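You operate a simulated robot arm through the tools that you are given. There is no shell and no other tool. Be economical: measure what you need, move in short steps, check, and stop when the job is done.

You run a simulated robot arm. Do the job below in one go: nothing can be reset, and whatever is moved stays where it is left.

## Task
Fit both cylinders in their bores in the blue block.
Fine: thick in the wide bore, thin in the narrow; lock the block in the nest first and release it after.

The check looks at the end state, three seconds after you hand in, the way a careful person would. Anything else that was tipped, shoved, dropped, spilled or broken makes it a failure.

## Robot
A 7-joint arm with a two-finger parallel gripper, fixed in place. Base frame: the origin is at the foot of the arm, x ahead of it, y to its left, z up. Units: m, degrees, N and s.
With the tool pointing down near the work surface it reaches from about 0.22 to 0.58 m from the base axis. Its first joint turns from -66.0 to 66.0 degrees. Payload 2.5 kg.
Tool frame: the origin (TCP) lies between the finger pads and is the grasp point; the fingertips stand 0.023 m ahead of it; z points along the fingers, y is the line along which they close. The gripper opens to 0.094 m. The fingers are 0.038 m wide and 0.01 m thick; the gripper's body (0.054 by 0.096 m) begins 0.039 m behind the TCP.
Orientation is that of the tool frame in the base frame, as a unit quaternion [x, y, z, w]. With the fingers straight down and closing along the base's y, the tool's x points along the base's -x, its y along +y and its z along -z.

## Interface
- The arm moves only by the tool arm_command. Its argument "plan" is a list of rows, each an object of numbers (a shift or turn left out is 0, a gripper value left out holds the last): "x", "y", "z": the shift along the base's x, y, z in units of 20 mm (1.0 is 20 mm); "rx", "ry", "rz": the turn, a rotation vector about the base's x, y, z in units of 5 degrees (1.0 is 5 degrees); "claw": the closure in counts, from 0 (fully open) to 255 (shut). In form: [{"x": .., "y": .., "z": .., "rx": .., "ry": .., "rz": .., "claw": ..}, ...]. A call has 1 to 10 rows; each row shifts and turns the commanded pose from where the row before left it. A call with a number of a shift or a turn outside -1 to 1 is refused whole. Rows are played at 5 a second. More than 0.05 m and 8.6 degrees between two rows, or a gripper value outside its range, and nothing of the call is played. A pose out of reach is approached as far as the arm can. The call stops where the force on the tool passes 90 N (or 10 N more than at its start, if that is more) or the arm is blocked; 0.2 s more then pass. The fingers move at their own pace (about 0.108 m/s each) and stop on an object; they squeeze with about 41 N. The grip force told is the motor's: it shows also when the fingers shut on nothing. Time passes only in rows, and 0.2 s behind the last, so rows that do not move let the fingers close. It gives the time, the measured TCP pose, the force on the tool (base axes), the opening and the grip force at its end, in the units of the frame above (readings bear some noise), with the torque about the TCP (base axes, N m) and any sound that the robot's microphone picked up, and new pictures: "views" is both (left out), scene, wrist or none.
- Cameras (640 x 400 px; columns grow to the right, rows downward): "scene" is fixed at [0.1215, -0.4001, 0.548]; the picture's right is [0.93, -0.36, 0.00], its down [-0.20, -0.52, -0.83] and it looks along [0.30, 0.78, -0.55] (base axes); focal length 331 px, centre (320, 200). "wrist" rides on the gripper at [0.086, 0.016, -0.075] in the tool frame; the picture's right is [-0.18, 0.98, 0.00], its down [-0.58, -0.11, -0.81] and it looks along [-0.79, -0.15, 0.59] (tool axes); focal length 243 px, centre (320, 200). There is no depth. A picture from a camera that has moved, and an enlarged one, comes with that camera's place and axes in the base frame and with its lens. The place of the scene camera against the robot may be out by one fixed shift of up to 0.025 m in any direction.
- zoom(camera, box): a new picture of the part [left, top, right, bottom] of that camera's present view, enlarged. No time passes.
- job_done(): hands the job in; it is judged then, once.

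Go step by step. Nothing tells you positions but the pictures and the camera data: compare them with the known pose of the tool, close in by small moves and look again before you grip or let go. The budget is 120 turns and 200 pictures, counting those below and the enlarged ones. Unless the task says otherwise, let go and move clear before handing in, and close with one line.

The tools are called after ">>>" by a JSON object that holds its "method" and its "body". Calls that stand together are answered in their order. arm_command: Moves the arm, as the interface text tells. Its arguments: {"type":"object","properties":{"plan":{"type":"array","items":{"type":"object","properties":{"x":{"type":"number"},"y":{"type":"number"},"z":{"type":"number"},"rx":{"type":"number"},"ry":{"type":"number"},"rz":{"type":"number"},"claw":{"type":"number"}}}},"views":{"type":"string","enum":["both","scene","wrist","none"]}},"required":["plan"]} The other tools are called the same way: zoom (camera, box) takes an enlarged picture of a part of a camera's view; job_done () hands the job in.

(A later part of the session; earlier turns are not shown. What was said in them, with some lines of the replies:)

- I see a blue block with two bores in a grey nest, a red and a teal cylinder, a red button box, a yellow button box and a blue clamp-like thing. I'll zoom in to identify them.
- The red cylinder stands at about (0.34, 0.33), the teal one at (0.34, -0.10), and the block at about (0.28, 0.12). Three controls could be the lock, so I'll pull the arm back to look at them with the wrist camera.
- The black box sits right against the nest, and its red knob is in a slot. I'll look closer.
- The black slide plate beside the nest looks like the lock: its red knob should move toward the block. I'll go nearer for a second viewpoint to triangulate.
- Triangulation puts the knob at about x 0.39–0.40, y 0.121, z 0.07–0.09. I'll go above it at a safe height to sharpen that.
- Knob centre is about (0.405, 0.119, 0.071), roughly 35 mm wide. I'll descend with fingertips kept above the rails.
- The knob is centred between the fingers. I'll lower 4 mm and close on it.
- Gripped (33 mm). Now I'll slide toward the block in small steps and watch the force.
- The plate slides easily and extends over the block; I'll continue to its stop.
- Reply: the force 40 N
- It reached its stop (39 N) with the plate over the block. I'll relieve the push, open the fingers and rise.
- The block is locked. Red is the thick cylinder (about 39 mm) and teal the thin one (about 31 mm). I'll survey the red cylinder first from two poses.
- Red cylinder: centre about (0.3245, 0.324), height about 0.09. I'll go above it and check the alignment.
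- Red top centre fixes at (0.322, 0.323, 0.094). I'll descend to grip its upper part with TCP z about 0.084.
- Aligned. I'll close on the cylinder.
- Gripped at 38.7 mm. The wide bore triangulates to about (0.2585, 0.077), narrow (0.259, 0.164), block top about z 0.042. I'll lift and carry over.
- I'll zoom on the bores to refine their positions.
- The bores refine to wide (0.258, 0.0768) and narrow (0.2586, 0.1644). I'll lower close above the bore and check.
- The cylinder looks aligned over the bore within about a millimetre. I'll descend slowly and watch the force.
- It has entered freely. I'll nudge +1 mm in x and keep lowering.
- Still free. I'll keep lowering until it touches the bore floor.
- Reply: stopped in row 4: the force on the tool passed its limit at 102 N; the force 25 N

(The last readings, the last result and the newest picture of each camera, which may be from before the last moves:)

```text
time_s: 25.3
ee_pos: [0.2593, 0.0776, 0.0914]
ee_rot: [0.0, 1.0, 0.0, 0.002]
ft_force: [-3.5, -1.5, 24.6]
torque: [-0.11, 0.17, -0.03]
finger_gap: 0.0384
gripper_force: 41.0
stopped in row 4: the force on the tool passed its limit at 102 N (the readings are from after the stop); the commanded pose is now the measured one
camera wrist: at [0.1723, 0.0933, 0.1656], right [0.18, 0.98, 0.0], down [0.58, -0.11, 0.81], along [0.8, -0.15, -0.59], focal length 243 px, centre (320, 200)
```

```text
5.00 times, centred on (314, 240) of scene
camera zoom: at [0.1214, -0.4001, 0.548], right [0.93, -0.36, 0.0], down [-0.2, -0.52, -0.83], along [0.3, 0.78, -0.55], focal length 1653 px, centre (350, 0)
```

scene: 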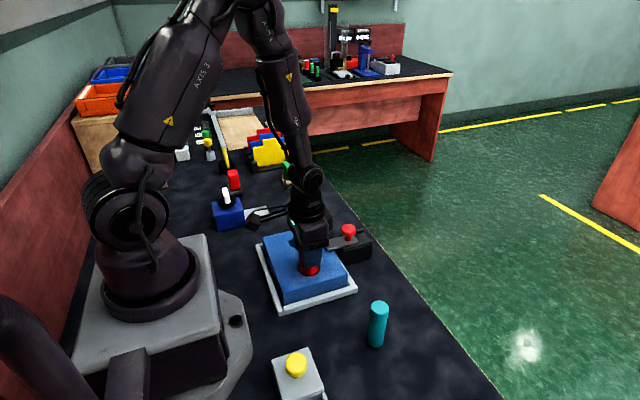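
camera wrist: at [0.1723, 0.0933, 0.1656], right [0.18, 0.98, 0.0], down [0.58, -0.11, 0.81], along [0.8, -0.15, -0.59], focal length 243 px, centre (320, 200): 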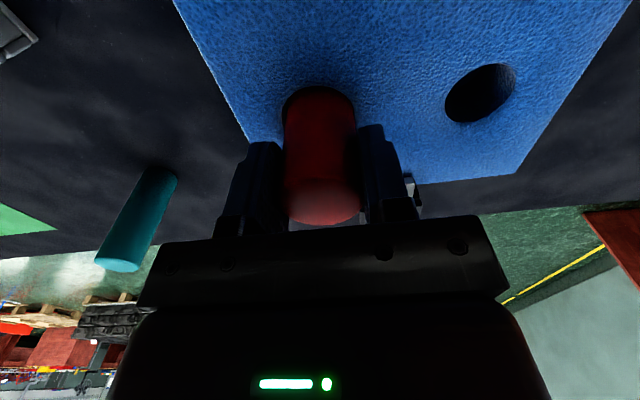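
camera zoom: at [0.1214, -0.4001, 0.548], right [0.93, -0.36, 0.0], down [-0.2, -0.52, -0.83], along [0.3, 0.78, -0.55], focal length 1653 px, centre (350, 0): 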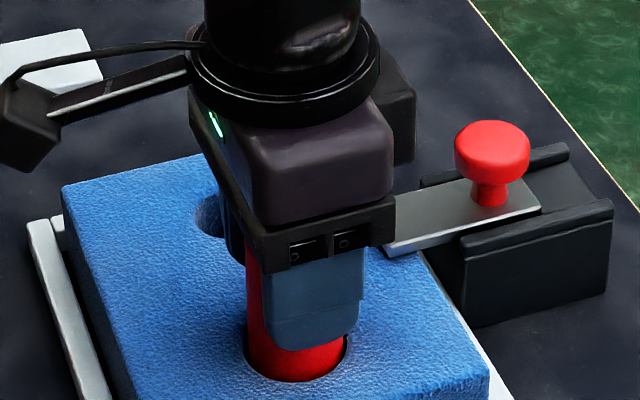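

The cylinder is on the bore floor at TCP z about 0.091. I'll relieve the force, open and rise.

>>> {"method": "arm_command", "body": {"plan": [{"z": 0.05}, {"claw": 0}, {}, {}, {"z": 0.8}, {"z": 1}, {"z": 1}, {"z": 1}, {"z": 1}], "views": "both"}}

>>> {"method": "zoom", "body": {"camera": "scene", "box": [250, 200, 378, 280]}}

```text
time_s: 27.3
ee_pos: [0.2592, 0.0766, 0.1882]
ee_rot: [-0.001, 1.0, 0.001, 0.002]
ft_force: [-0.9, 0.6, 0.3]
torque: [0.03, -0.04, 0.01]
finger_gap: 0.094
gripper_force: 0.1
camera wrist: at [0.1722, 0.0937, 0.2621], right [0.18, 0.98, 0.0], down [0.58, -0.11, 0.81], along [0.79, -0.15, -0.59], focal length 243 px, centre (320, 200)
```

scene: 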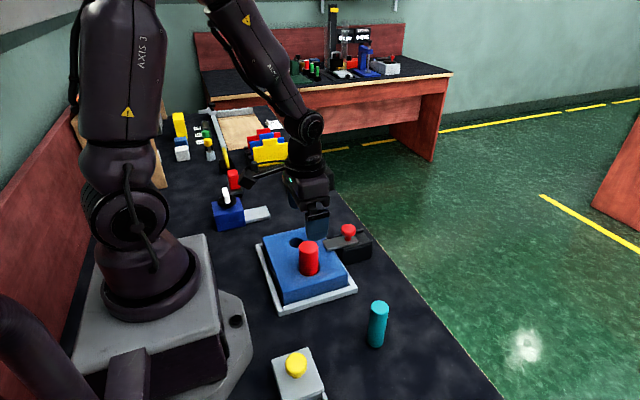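
wrist: 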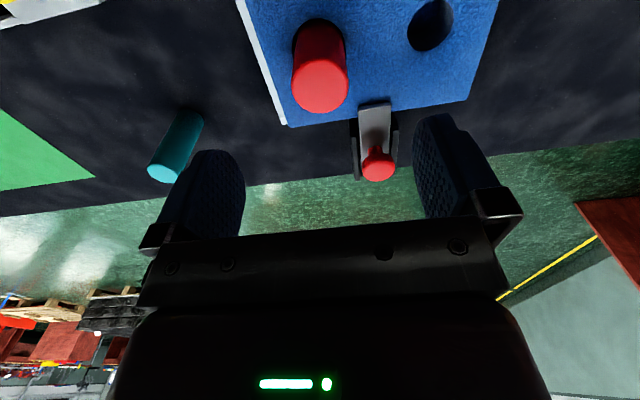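

```text
5.00 times, centred on (314, 240) of scene
camera zoom: at [0.1215, -0.4001, 0.548], right [0.93, -0.36, 0.0], down [-0.2, -0.52, -0.83], along [0.3, 0.78, -0.55], focal length 1653 px, centre (350, 0)
```

zoom: 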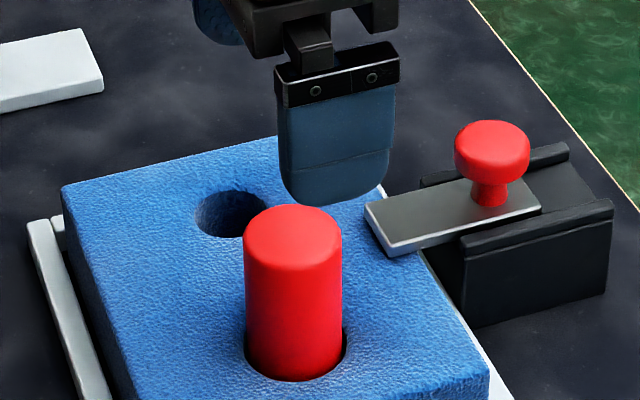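

Red is seated in the wide bore. Teal is at about (0.32, -0.091), height about 0.095; I'll move over toward it.

>>> {"method": "arm_command", "body": {"plan": [{"y": -1, "z": 0.2}, {"y": -1}, {"y": -1}, {"y": -1}, {"y": -1}, {"y": -1}, {"y": -1, "x": 0.4}, {"y": -1, "x": 0.6}, {"y": -0.3, "x": 1}, {}], "views": "both"}}

>>> {"method": "zoom", "body": {"camera": "wrist", "box": [220, 0, 412, 120]}}

```text
time_s: 29.5
ee_pos: [0.2986, -0.0893, 0.1916]
ee_rot: [0.0, 1.0, 0.001, 0.002]
ft_force: [-1.0, 0.5, 0.2]
torque: [0.03, -0.04, 0.01]
finger_gap: 0.094
gripper_force: 0.0
camera wrist: at [0.2121, -0.0732, 0.2665], right [0.18, 0.98, 0.0], down [0.58, -0.11, 0.81], along [0.79, -0.15, -0.59], focal length 243 px, centre (320, 200)
```

scene: 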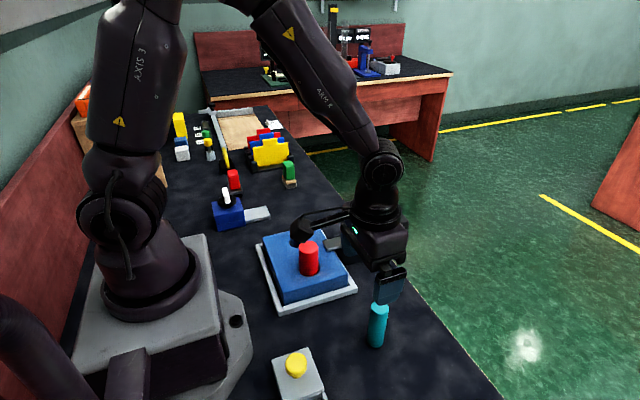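
wrist: 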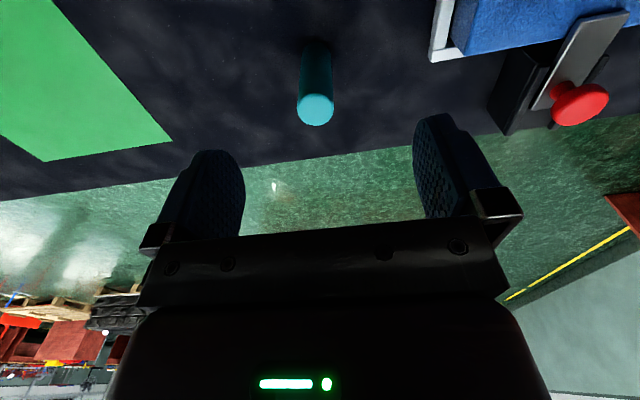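

```text
3.33 times, centred on (316, 60) of wrist
camera zoom: at [0.2121, -0.0732, 0.2665], right [0.18, 0.98, 0.0], down [0.58, -0.11, 0.81], along [0.79, -0.15, -0.59], focal length 809 px, centre (333, 667)
```

zoom: 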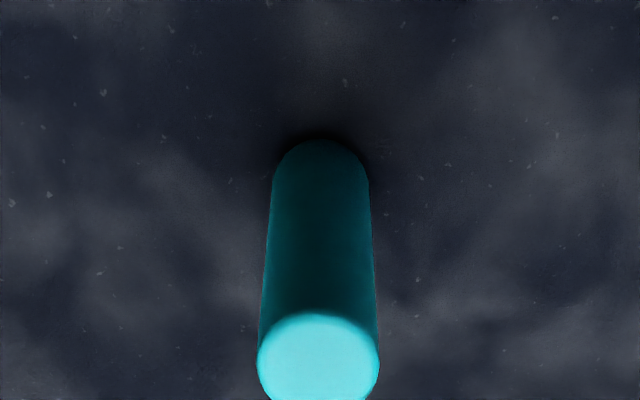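

Teal centre is about (0.322, -0.097). I'll align and descend to z 0.084.

>>> {"method": "arm_command", "body": {"plan": [{"x": 0.6, "y": -0.38}, {"x": 0.55}, {"z": -1}, {"z": -1}, {"z": -1}, {"z": -1}, {"z": -0.8}, {"z": -0.58}, {}], "views": "both"}}

>>> {"method": "zoom", "body": {"camera": "scene", "box": [314, 270, 442, 350]}}

```text
time_s: 31.5
ee_pos: [0.3227, -0.0967, 0.0831]
ee_rot: [0.0, 1.0, 0.0, 0.002]
ft_force: [0.0, -0.4, -1.0]
torque: [0.02, 0.0, -0.03]
finger_gap: 0.094
gripper_force: 0.0
camera wrist: at [0.2349, -0.0807, 0.1578], right [0.18, 0.98, 0.0], down [0.58, -0.11, 0.81], along [0.79, -0.15, -0.59], focal length 243 px, centre (320, 200)
```

scene: 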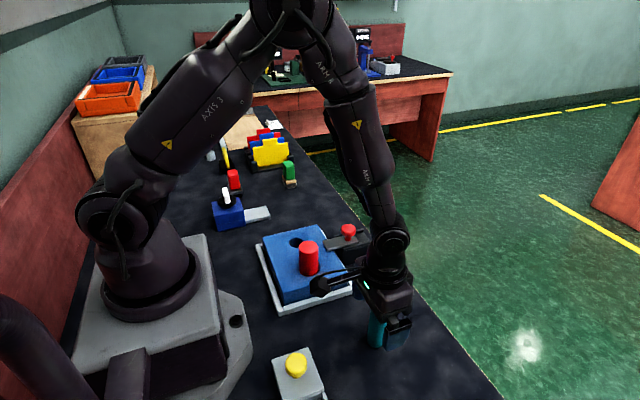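
wrist: 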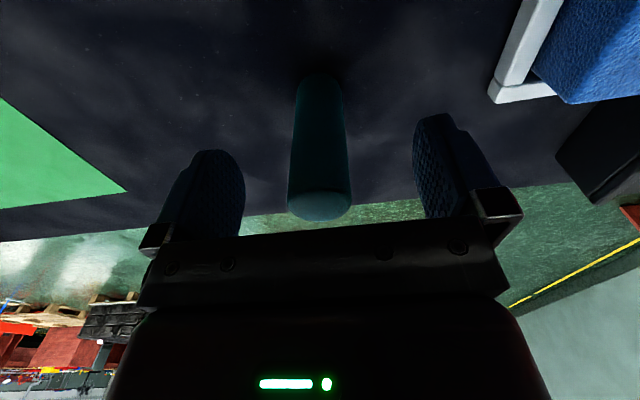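

```text
5.00 times, centred on (378, 310) of scene
camera zoom: at [0.1215, -0.4001, 0.548], right [0.93, -0.36, 0.0], down [-0.2, -0.52, -0.83], along [0.3, 0.78, -0.55], focal length 1653 px, centre (30, -350)
```

zoom: 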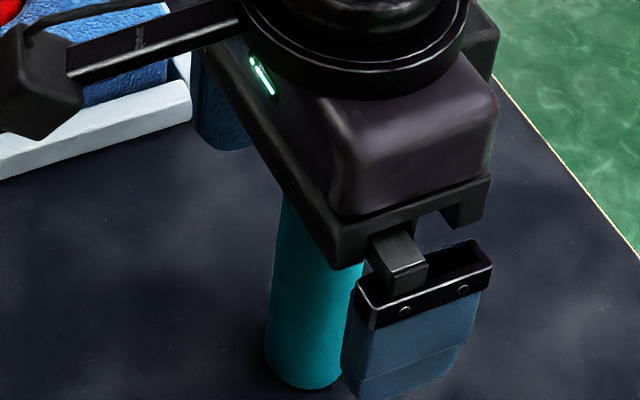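

Centred. I'll close and check.

>>> {"method": "arm_command", "body": {"plan": [{"claw": 255}, {}, {}, {}, {}], "views": "wrist"}}

```text
time_s: 32.7
ee_pos: [0.3214, -0.0975, 0.0833]
ee_rot: [0.0, 1.0, 0.001, 0.002]
ft_force: [0.1, -1.7, 4.5]
torque: [-0.15, 0.0, -0.01]
finger_gap: 0.0285
gripper_force: 41.0
camera wrist: at [0.2349, -0.0808, 0.1581], right [0.18, 0.98, 0.0], down [0.58, -0.11, 0.81], along [0.8, -0.15, -0.59], focal length 243 px, centre (320, 200)
```

wrist: 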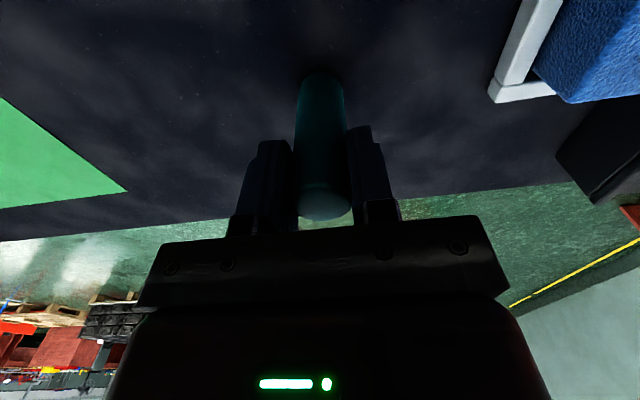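

Gripped at 28.5 mm. I'll lift high enough to clear the red cylinder and carry to the narrow bore.

>>> {"method": "arm_command", "body": {"plan": [{"z": 1}, {"z": 1}, {"z": 1}, {"z": 1}, {"z": 1}, {"z": 1}, {"z": 0.5}, {"x": -0.5, "y": 0.7}, {"x": -0.5, "y": 1}, {"x": -0.5, "y": 1}], "views": "none"}}

>>> {"method": "arm_command", "body": {"plan": [{"x": -0.5, "y": 1}, {"x": -0.5, "y": 1}, {"x": -0.5, "y": 1}, {"x": -0.2, "y": 1}, {"y": 1}, {"y": 1}, {"y": 1}, {"y": 1}, {"y": 1}, {"y": 0.7}], "views": "none"}}

>>> {"method": "arm_command", "body": {"plan": [{"y": 0.65}, {}], "views": "both"}}

>>> {"method": "zoom", "body": {"camera": "wrist", "box": [230, 0, 422, 120]}}

```text
time_s: 34.9
ee_pos: [0.2923, -0.0425, 0.2133]
ee_rot: [0.001, 1.0, 0.001, 0.002]
ft_force: [-0.9, -0.2, -0.8]
torque: [-0.01, 0.01, 0.0]
finger_gap: 0.0283
gripper_force: 41.3
```

```text
time_s: 37.1
ee_pos: [0.2583, 0.1513, 0.2128]
ee_rot: [0.001, 1.0, 0.0, 0.001]
ft_force: [0.6, 0.0, 0.2]
torque: [0.01, 0.0, 0.0]
finger_gap: 0.0284
gripper_force: 40.7
```

```text
time_s: 37.7
ee_pos: [0.258, 0.166, 0.2134]
ee_rot: [0.0, 1.0, 0.001, 0.003]
ft_force: [0.7, 0.7, -1.2]
torque: [-0.03, 0.04, 0.01]
finger_gap: 0.0286
gripper_force: 41.0
camera wrist: at [0.1711, 0.1809, 0.2884], right [0.18, 0.98, 0.0], down [0.58, -0.11, 0.81], along [0.79, -0.15, -0.59], focal length 243 px, centre (320, 200)
```

scene: 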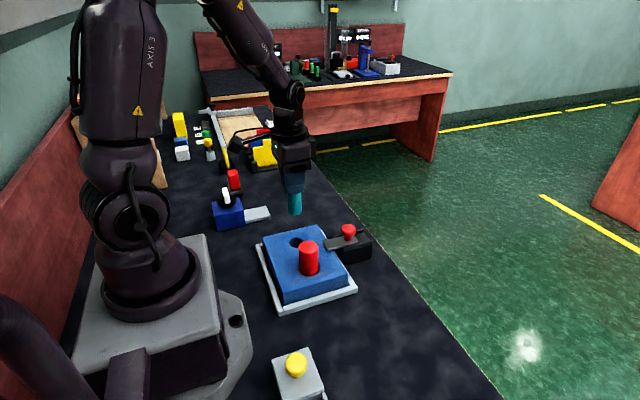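
wrist: 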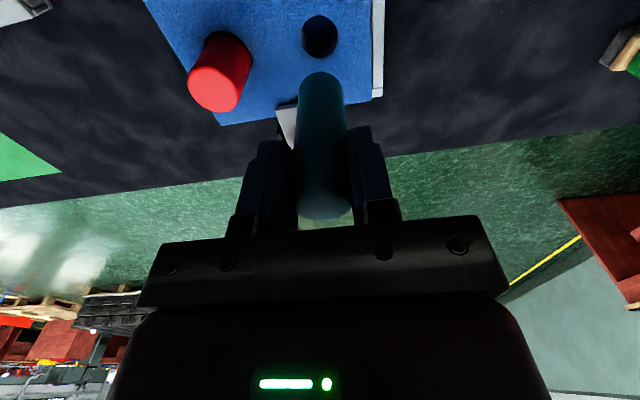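

```text
3.33 times, centred on (326, 60) of wrist
camera zoom: at [0.1711, 0.1809, 0.2884], right [0.18, 0.98, 0.0], down [0.58, -0.11, 0.81], along [0.79, -0.15, -0.59], focal length 809 px, centre (300, 667)
```

zoom: 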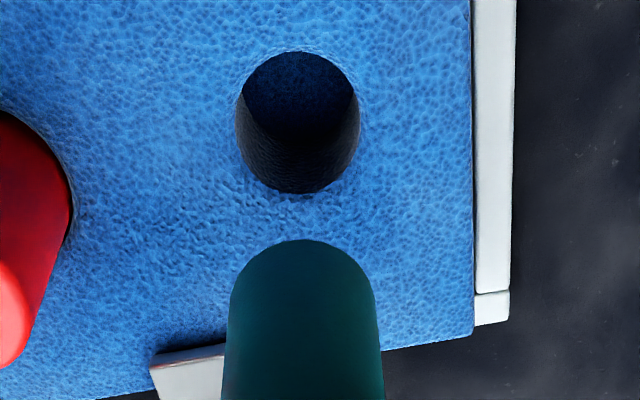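

The bore is at y about 0.164. I'll lower to just above the bore and check.

>>> {"method": "arm_command", "body": {"plan": [{"x": 0.04, "y": -0.08, "z": -1}, {"z": -1}, {"z": -1}, {"z": -0.75}, {}], "views": "both"}}

>>> {"method": "zoom", "body": {"camera": "wrist", "box": [240, 0, 400, 100]}}

>>> {"method": "zoom", "body": {"camera": "scene", "box": [250, 190, 378, 270]}}

```text
time_s: 38.9
ee_pos: [0.2586, 0.163, 0.1387]
ee_rot: [0.0, 1.0, 0.001, 0.001]
ft_force: [-0.3, 0.0, -0.6]
torque: [-0.02, 0.01, -0.01]
finger_gap: 0.0284
gripper_force: 40.8
camera wrist: at [0.1717, 0.1792, 0.2138], right [0.18, 0.98, 0.0], down [0.58, -0.11, 0.81], along [0.79, -0.15, -0.59], focal length 243 px, centre (320, 200)
```

scene: 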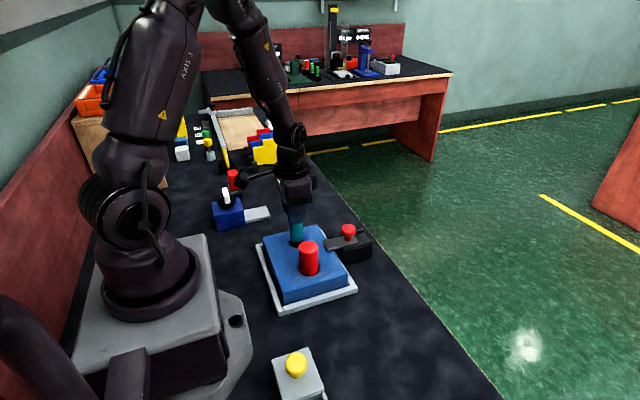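
wrist: 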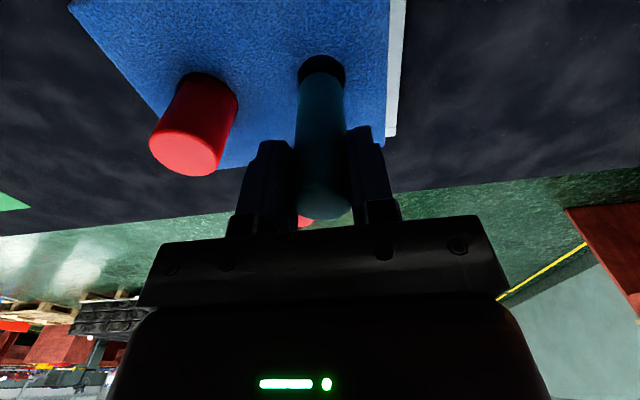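

```text
4.00 times, centred on (320, 50) of wrist
camera zoom: at [0.1717, 0.1792, 0.2138], right [0.18, 0.98, 0.0], down [0.58, -0.11, 0.81], along [0.79, -0.15, -0.59], focal length 970 px, centre (320, 800)
```

zoom: 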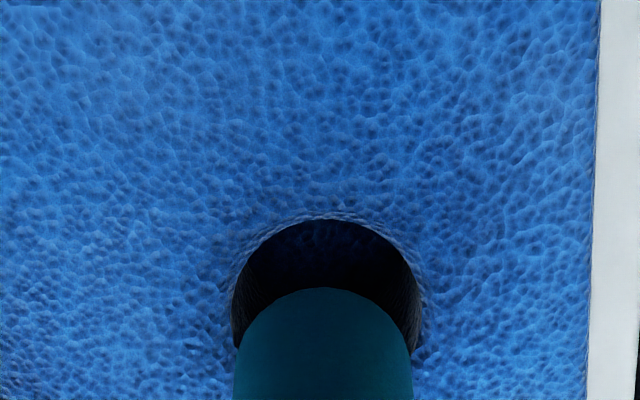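

```text
5.00 times, centred on (314, 230) of scene
camera zoom: at [0.1215, -0.4001, 0.548], right [0.93, -0.36, 0.0], down [-0.2, -0.52, -0.83], along [0.3, 0.78, -0.55], focal length 1653 px, centre (350, 50)
```

zoom: 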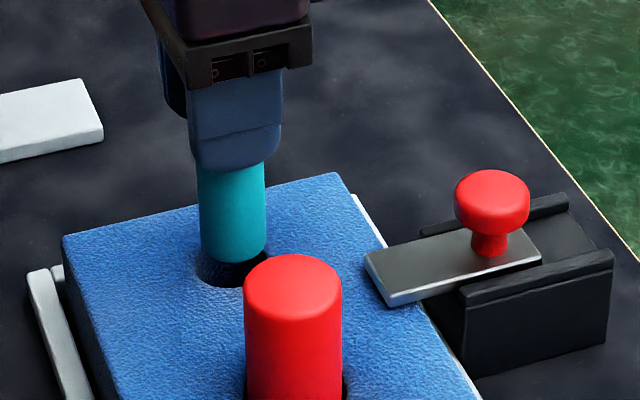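

Well aligned. I'll descend slowly.

>>> {"method": "arm_command", "body": {"plan": [{"y": 0.03, "z": -0.3}, {"z": -0.3}, {"z": -0.2}, {"z": -0.2}, {"z": -0.2}, {"z": -0.2}, {}], "views": "wrist"}}

>>> {"method": "zoom", "body": {"camera": "scene", "box": [250, 190, 378, 270]}}

```text
time_s: 40.5
ee_pos: [0.26, 0.1632, 0.1103]
ee_rot: [0.0, 1.0, 0.001, 0.002]
ft_force: [0.2, -0.6, -0.2]
torque: [0.0, -0.01, 0.02]
finger_gap: 0.0287
gripper_force: 41.1
camera wrist: at [0.1719, 0.1798, 0.1855], right [0.18, 0.98, 0.0], down [0.58, -0.11, 0.81], along [0.79, -0.15, -0.59], focal length 243 px, centre (320, 200)
```

wrist: 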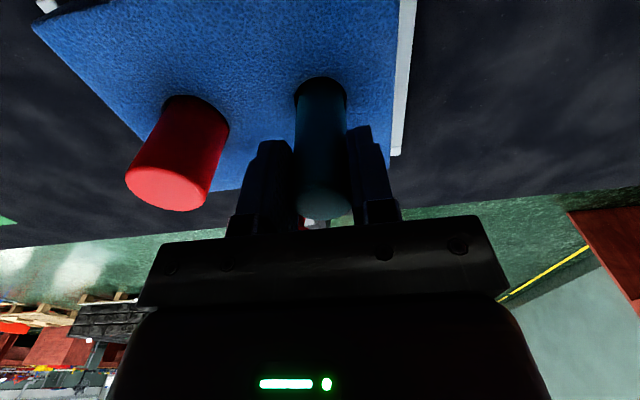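

```text
5.00 times, centred on (314, 230) of scene
camera zoom: at [0.1215, -0.4001, 0.548], right [0.93, -0.36, 0.0], down [-0.2, -0.52, -0.83], along [0.3, 0.78, -0.55], focal length 1653 px, centre (350, 50)
```

zoom: 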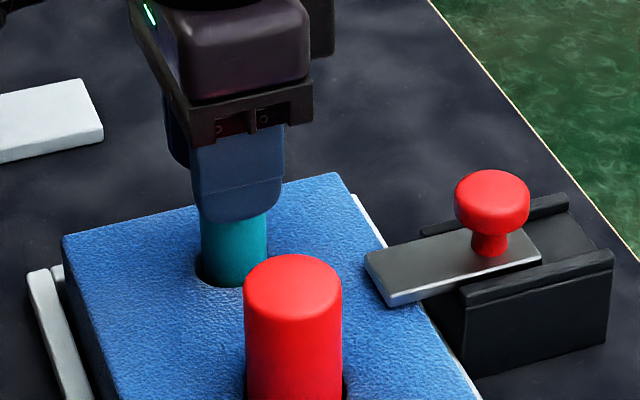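

Teal is entering freely with no force. I'll continue down to the floor.

>>> {"method": "arm_command", "body": {"plan": [{"z": -0.2}, {"z": -0.2}, {"z": -0.2}, {"z": -0.15}, {"z": -0.1}, {"z": -0.1}, {"z": -0.1}, {"z": -0.1}], "views": "wrist"}}

>>> {"method": "zoom", "body": {"camera": "scene", "box": [250, 190, 378, 270]}}

```text
time_s: 42.3
ee_pos: [0.2607, 0.1638, 0.091]
ee_rot: [0.0, 1.0, 0.002, 0.004]
ft_force: [-14.9, -9.2, 84.4]
torque: [-0.88, 0.29, -0.09]
finger_gap: 0.0283
gripper_force: 41.5
camera wrist: at [0.1728, 0.1798, 0.1646], right [0.18, 0.98, 0.0], down [0.57, -0.11, 0.81], along [0.8, -0.15, -0.59], focal length 243 px, centre (320, 200)
```

wrist: 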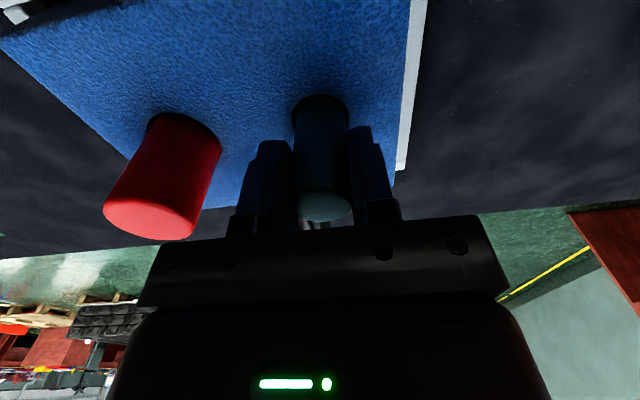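

```text
5.00 times, centred on (314, 230) of scene
camera zoom: at [0.1212, -0.4002, 0.548], right [0.93, -0.36, 0.0], down [-0.2, -0.52, -0.83], along [0.3, 0.78, -0.55], focal length 1653 px, centre (350, 50)
```

zoom: 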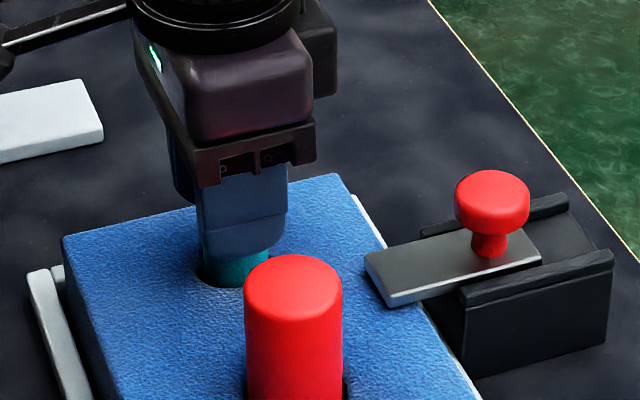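

Teal is on the floor at the same depth as red. I'll relieve, open partly and rise.

>>> {"method": "arm_command", "body": {"plan": [{"z": 0.2}, {"claw": 90}, {}, {}, {"z": 0.5}, {"z": 1}, {"z": 1}, {"z": 1}, {"z": 1}, {"z": 1}], "views": "both"}}

>>> {"method": "zoom", "body": {"camera": "scene", "box": [250, 190, 378, 270]}}

```text
time_s: 44.5
ee_pos: [0.2611, 0.1637, 0.2025]
ee_rot: [0.0, 1.0, 0.0, 0.002]
ft_force: [-0.6, -0.2, 0.6]
torque: [0.02, 0.0, -0.01]
finger_gap: 0.0609
gripper_force: 0.1
camera wrist: at [0.1721, 0.1793, 0.277], right [0.19, 0.98, 0.0], down [0.58, -0.11, 0.81], along [0.79, -0.15, -0.59], focal length 243 px, centre (320, 200)
```

scene: 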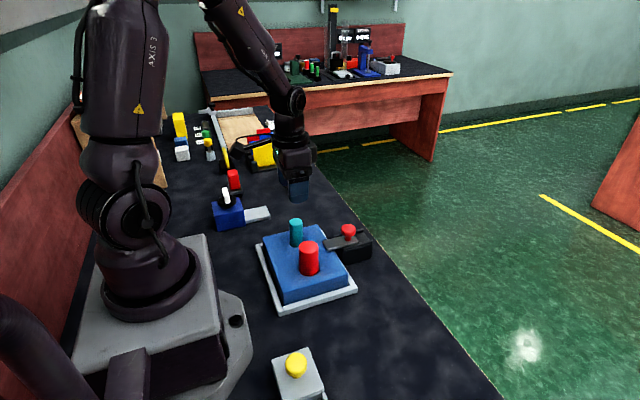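
wrist: 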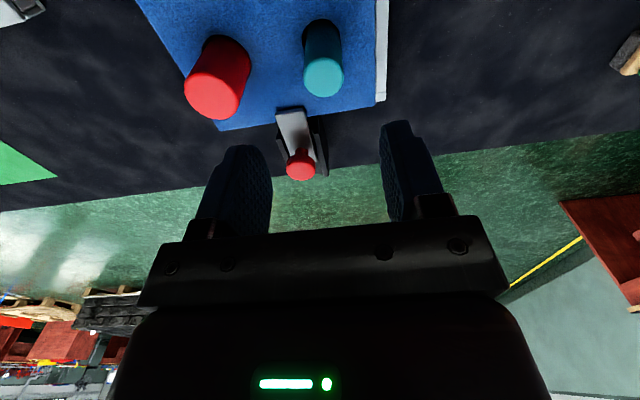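

```text
5.00 times, centred on (314, 230) of scene
camera zoom: at [0.1215, -0.4001, 0.548], right [0.93, -0.36, 0.0], down [-0.2, -0.52, -0.83], along [0.3, 0.78, -0.55], focal length 1653 px, centre (350, 50)
```

zoom: 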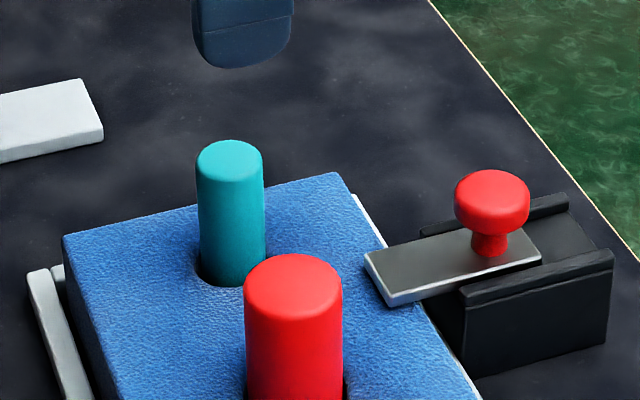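

Both are seated. Now I'll go back to the lock knob at (0.364, 0.120) to release it.

>>> {"method": "arm_command", "body": {"plan": [{"x": 1, "y": -0.4, "claw": 0}, {"x": 1, "y": -0.4}, {"x": 1, "y": -0.4}, {"x": 1, "y": -0.5}, {"x": 1, "y": -0.47}, {"x": 0.15, "z": -1}, {"z": -1}, {"z": -1}, {"z": -1}, {"z": -0.8}], "views": "none"}}

>>> {"method": "arm_command", "body": {"plan": [{}], "views": "both"}}

```text
time_s: 46.7
ee_pos: [0.3622, 0.119, 0.1043]
ee_rot: [0.0, 1.0, 0.0, 0.002]
ft_force: [-0.1, -0.2, -0.1]
torque: [0.01, -0.01, -0.01]
finger_gap: 0.0939
gripper_force: 0.1
```

```text
time_s: 47.1
ee_pos: [0.3642, 0.12, 0.1058]
ee_rot: [0.0, 1.0, 0.0, 0.002]
ft_force: [0.6, 0.0, 1.0]
torque: [-0.02, -0.01, 0.01]
finger_gap: 0.0942
gripper_force: 0.1
camera wrist: at [0.2753, 0.1358, 0.1802], right [0.18, 0.98, 0.0], down [0.58, -0.11, 0.81], along [0.79, -0.15, -0.59], focal length 243 px, centre (320, 200)
```

scene: 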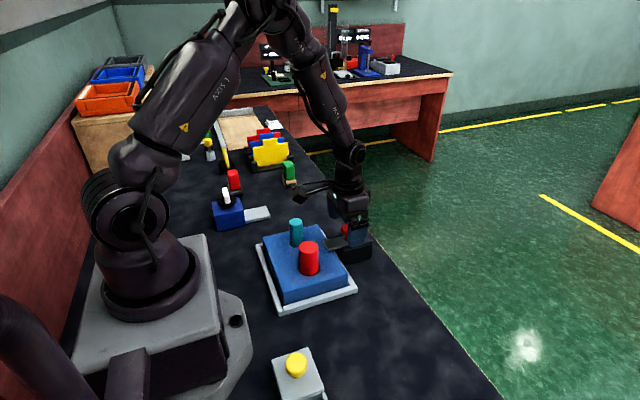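
wrist: 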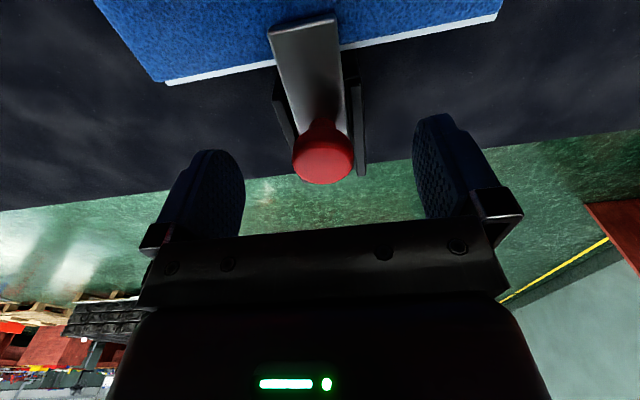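

The knob sits a few mm ahead; I'll shift +5 mm, lower and grip.

>>> {"method": "arm_command", "body": {"plan": [{"x": 0.25, "z": -0.5}, {"z": -0.43}, {"claw": 255}, {}, {}, {}], "views": "wrist"}}

```text
time_s: 48.5
ee_pos: [0.3673, 0.1199, 0.0862]
ee_rot: [0.0, 1.0, 0.0, 0.002]
ft_force: [1.7, 3.7, -4.7]
torque: [0.03, -0.05, 0.0]
finger_gap: 0.0327
gripper_force: 44.7
camera wrist: at [0.2803, 0.136, 0.1615], right [0.18, 0.98, 0.0], down [0.58, -0.11, 0.81], along [0.8, -0.15, -0.59], focal length 243 px, centre (320, 200)
```

wrist: 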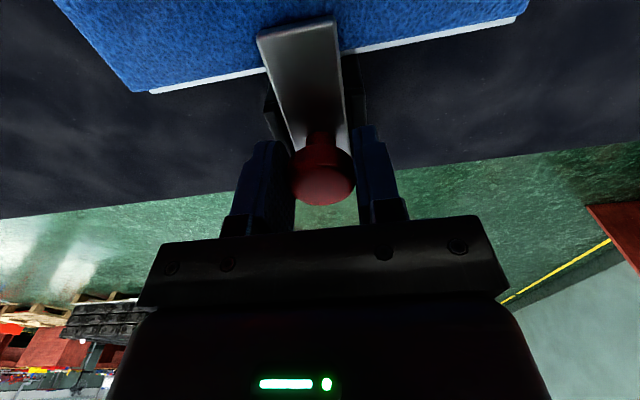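

Gripped. I'll slide it back +40 mm to the open stop.

>>> {"method": "arm_command", "body": {"plan": [{"x": 0.4}, {"x": 0.4}, {"x": 0.4}, {"x": 0.4}, {"x": 0.3}, {}], "views": "both"}}

>>> {"method": "zoom", "body": {"camera": "scene", "box": [250, 190, 410, 290]}}

```text
time_s: 49.9
ee_pos: [0.4008, 0.119, 0.085]
ee_rot: [0.0, 1.0, -0.001, -0.006]
ft_force: [-35.7, -1.6, 16.2]
torque: [0.02, 0.34, -0.03]
finger_gap: 0.0326
gripper_force: 45.0
camera wrist: at [0.3146, 0.1362, 0.1615], right [0.18, 0.98, 0.0], down [0.59, -0.11, 0.8], along [0.79, -0.15, -0.6], focal length 243 px, centre (320, 200)
```

scene: 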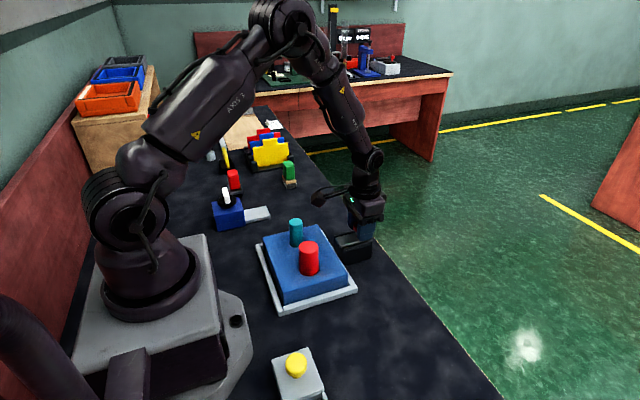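
wrist: 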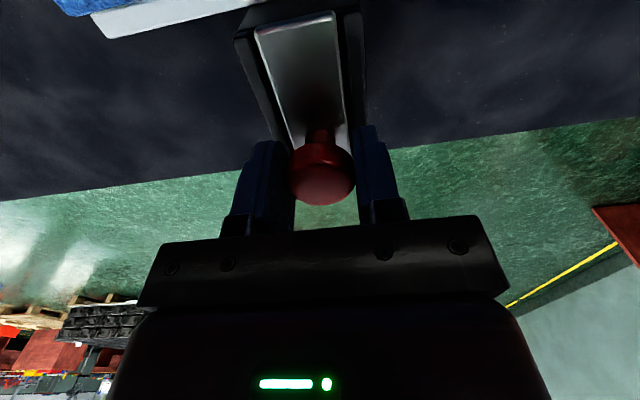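

```text
4.00 times, centred on (330, 240) of scene
camera zoom: at [0.1214, -0.4001, 0.548], right [0.93, -0.36, 0.0], down [-0.2, -0.52, -0.83], along [0.3, 0.78, -0.55], focal length 1323 px, centre (280, 40)
```

zoom: 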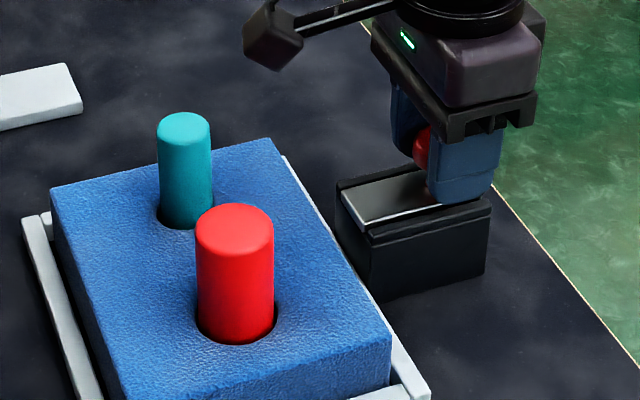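

The plate is fully back at its stop. I'll relieve, open and rise clear.

>>> {"method": "arm_command", "body": {"plan": [{"x": -0.2}, {"claw": 0}, {}, {}, {"z": 0.8}, {"z": 1}, {"z": 1}, {"z": 1}, {"z": 1}, {"z": 1}], "views": "both"}}

>>> {"method": "zoom", "body": {"camera": "scene", "box": [250, 190, 410, 290]}}

```text
time_s: 52.1
ee_pos: [0.4015, 0.1196, 0.2042]
ee_rot: [0.0, 1.0, 0.0, 0.002]
ft_force: [-0.2, -0.8, 0.0]
torque: [0.03, 0.0, 0.01]
finger_gap: 0.094
gripper_force: 0.0
camera wrist: at [0.3143, 0.1361, 0.2786], right [0.18, 0.98, 0.0], down [0.58, -0.11, 0.81], along [0.79, -0.15, -0.59], focal length 243 px, centre (320, 200)
```

scene: 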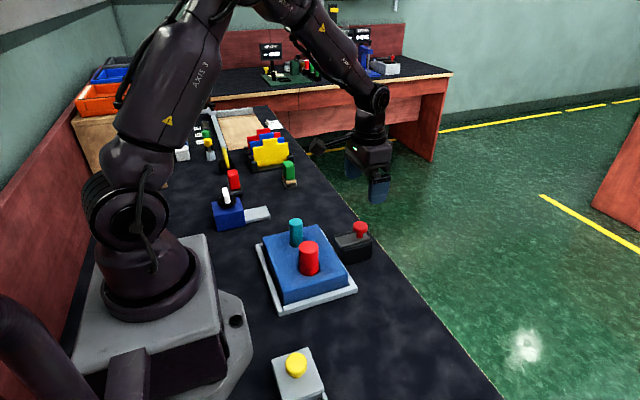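
wrist: 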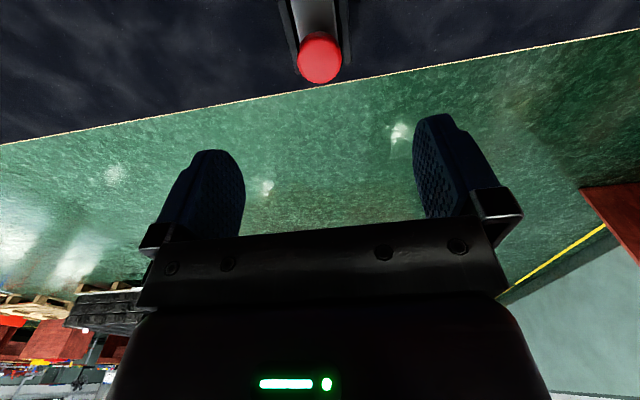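

```text
4.00 times, centred on (330, 240) of scene
camera zoom: at [0.1215, -0.4001, 0.548], right [0.93, -0.36, 0.0], down [-0.2, -0.52, -0.83], along [0.3, 0.78, -0.55], focal length 1323 px, centre (280, 40)
```

zoom: 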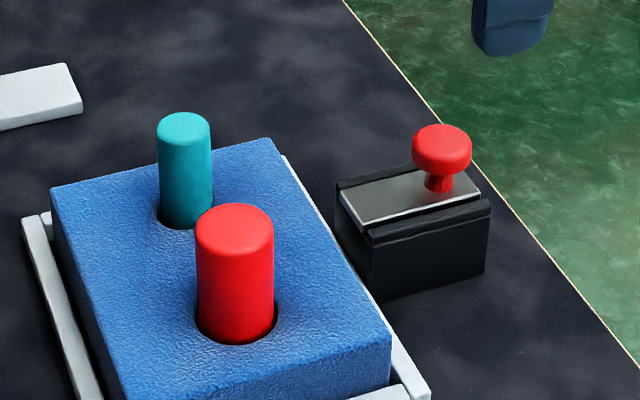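

Red sits in the wide bore, teal in the narrow one, the slide is back where it started, and the arm is clear. I'm handing in.

>>> {"method": "job_done", "body": {}}

```text
The job is handed in.
```

The job is handed in: the thick red cylinder is seated in the wide bore and the thin teal one in the narrow, with the block locked in the nest first and released afterwards.
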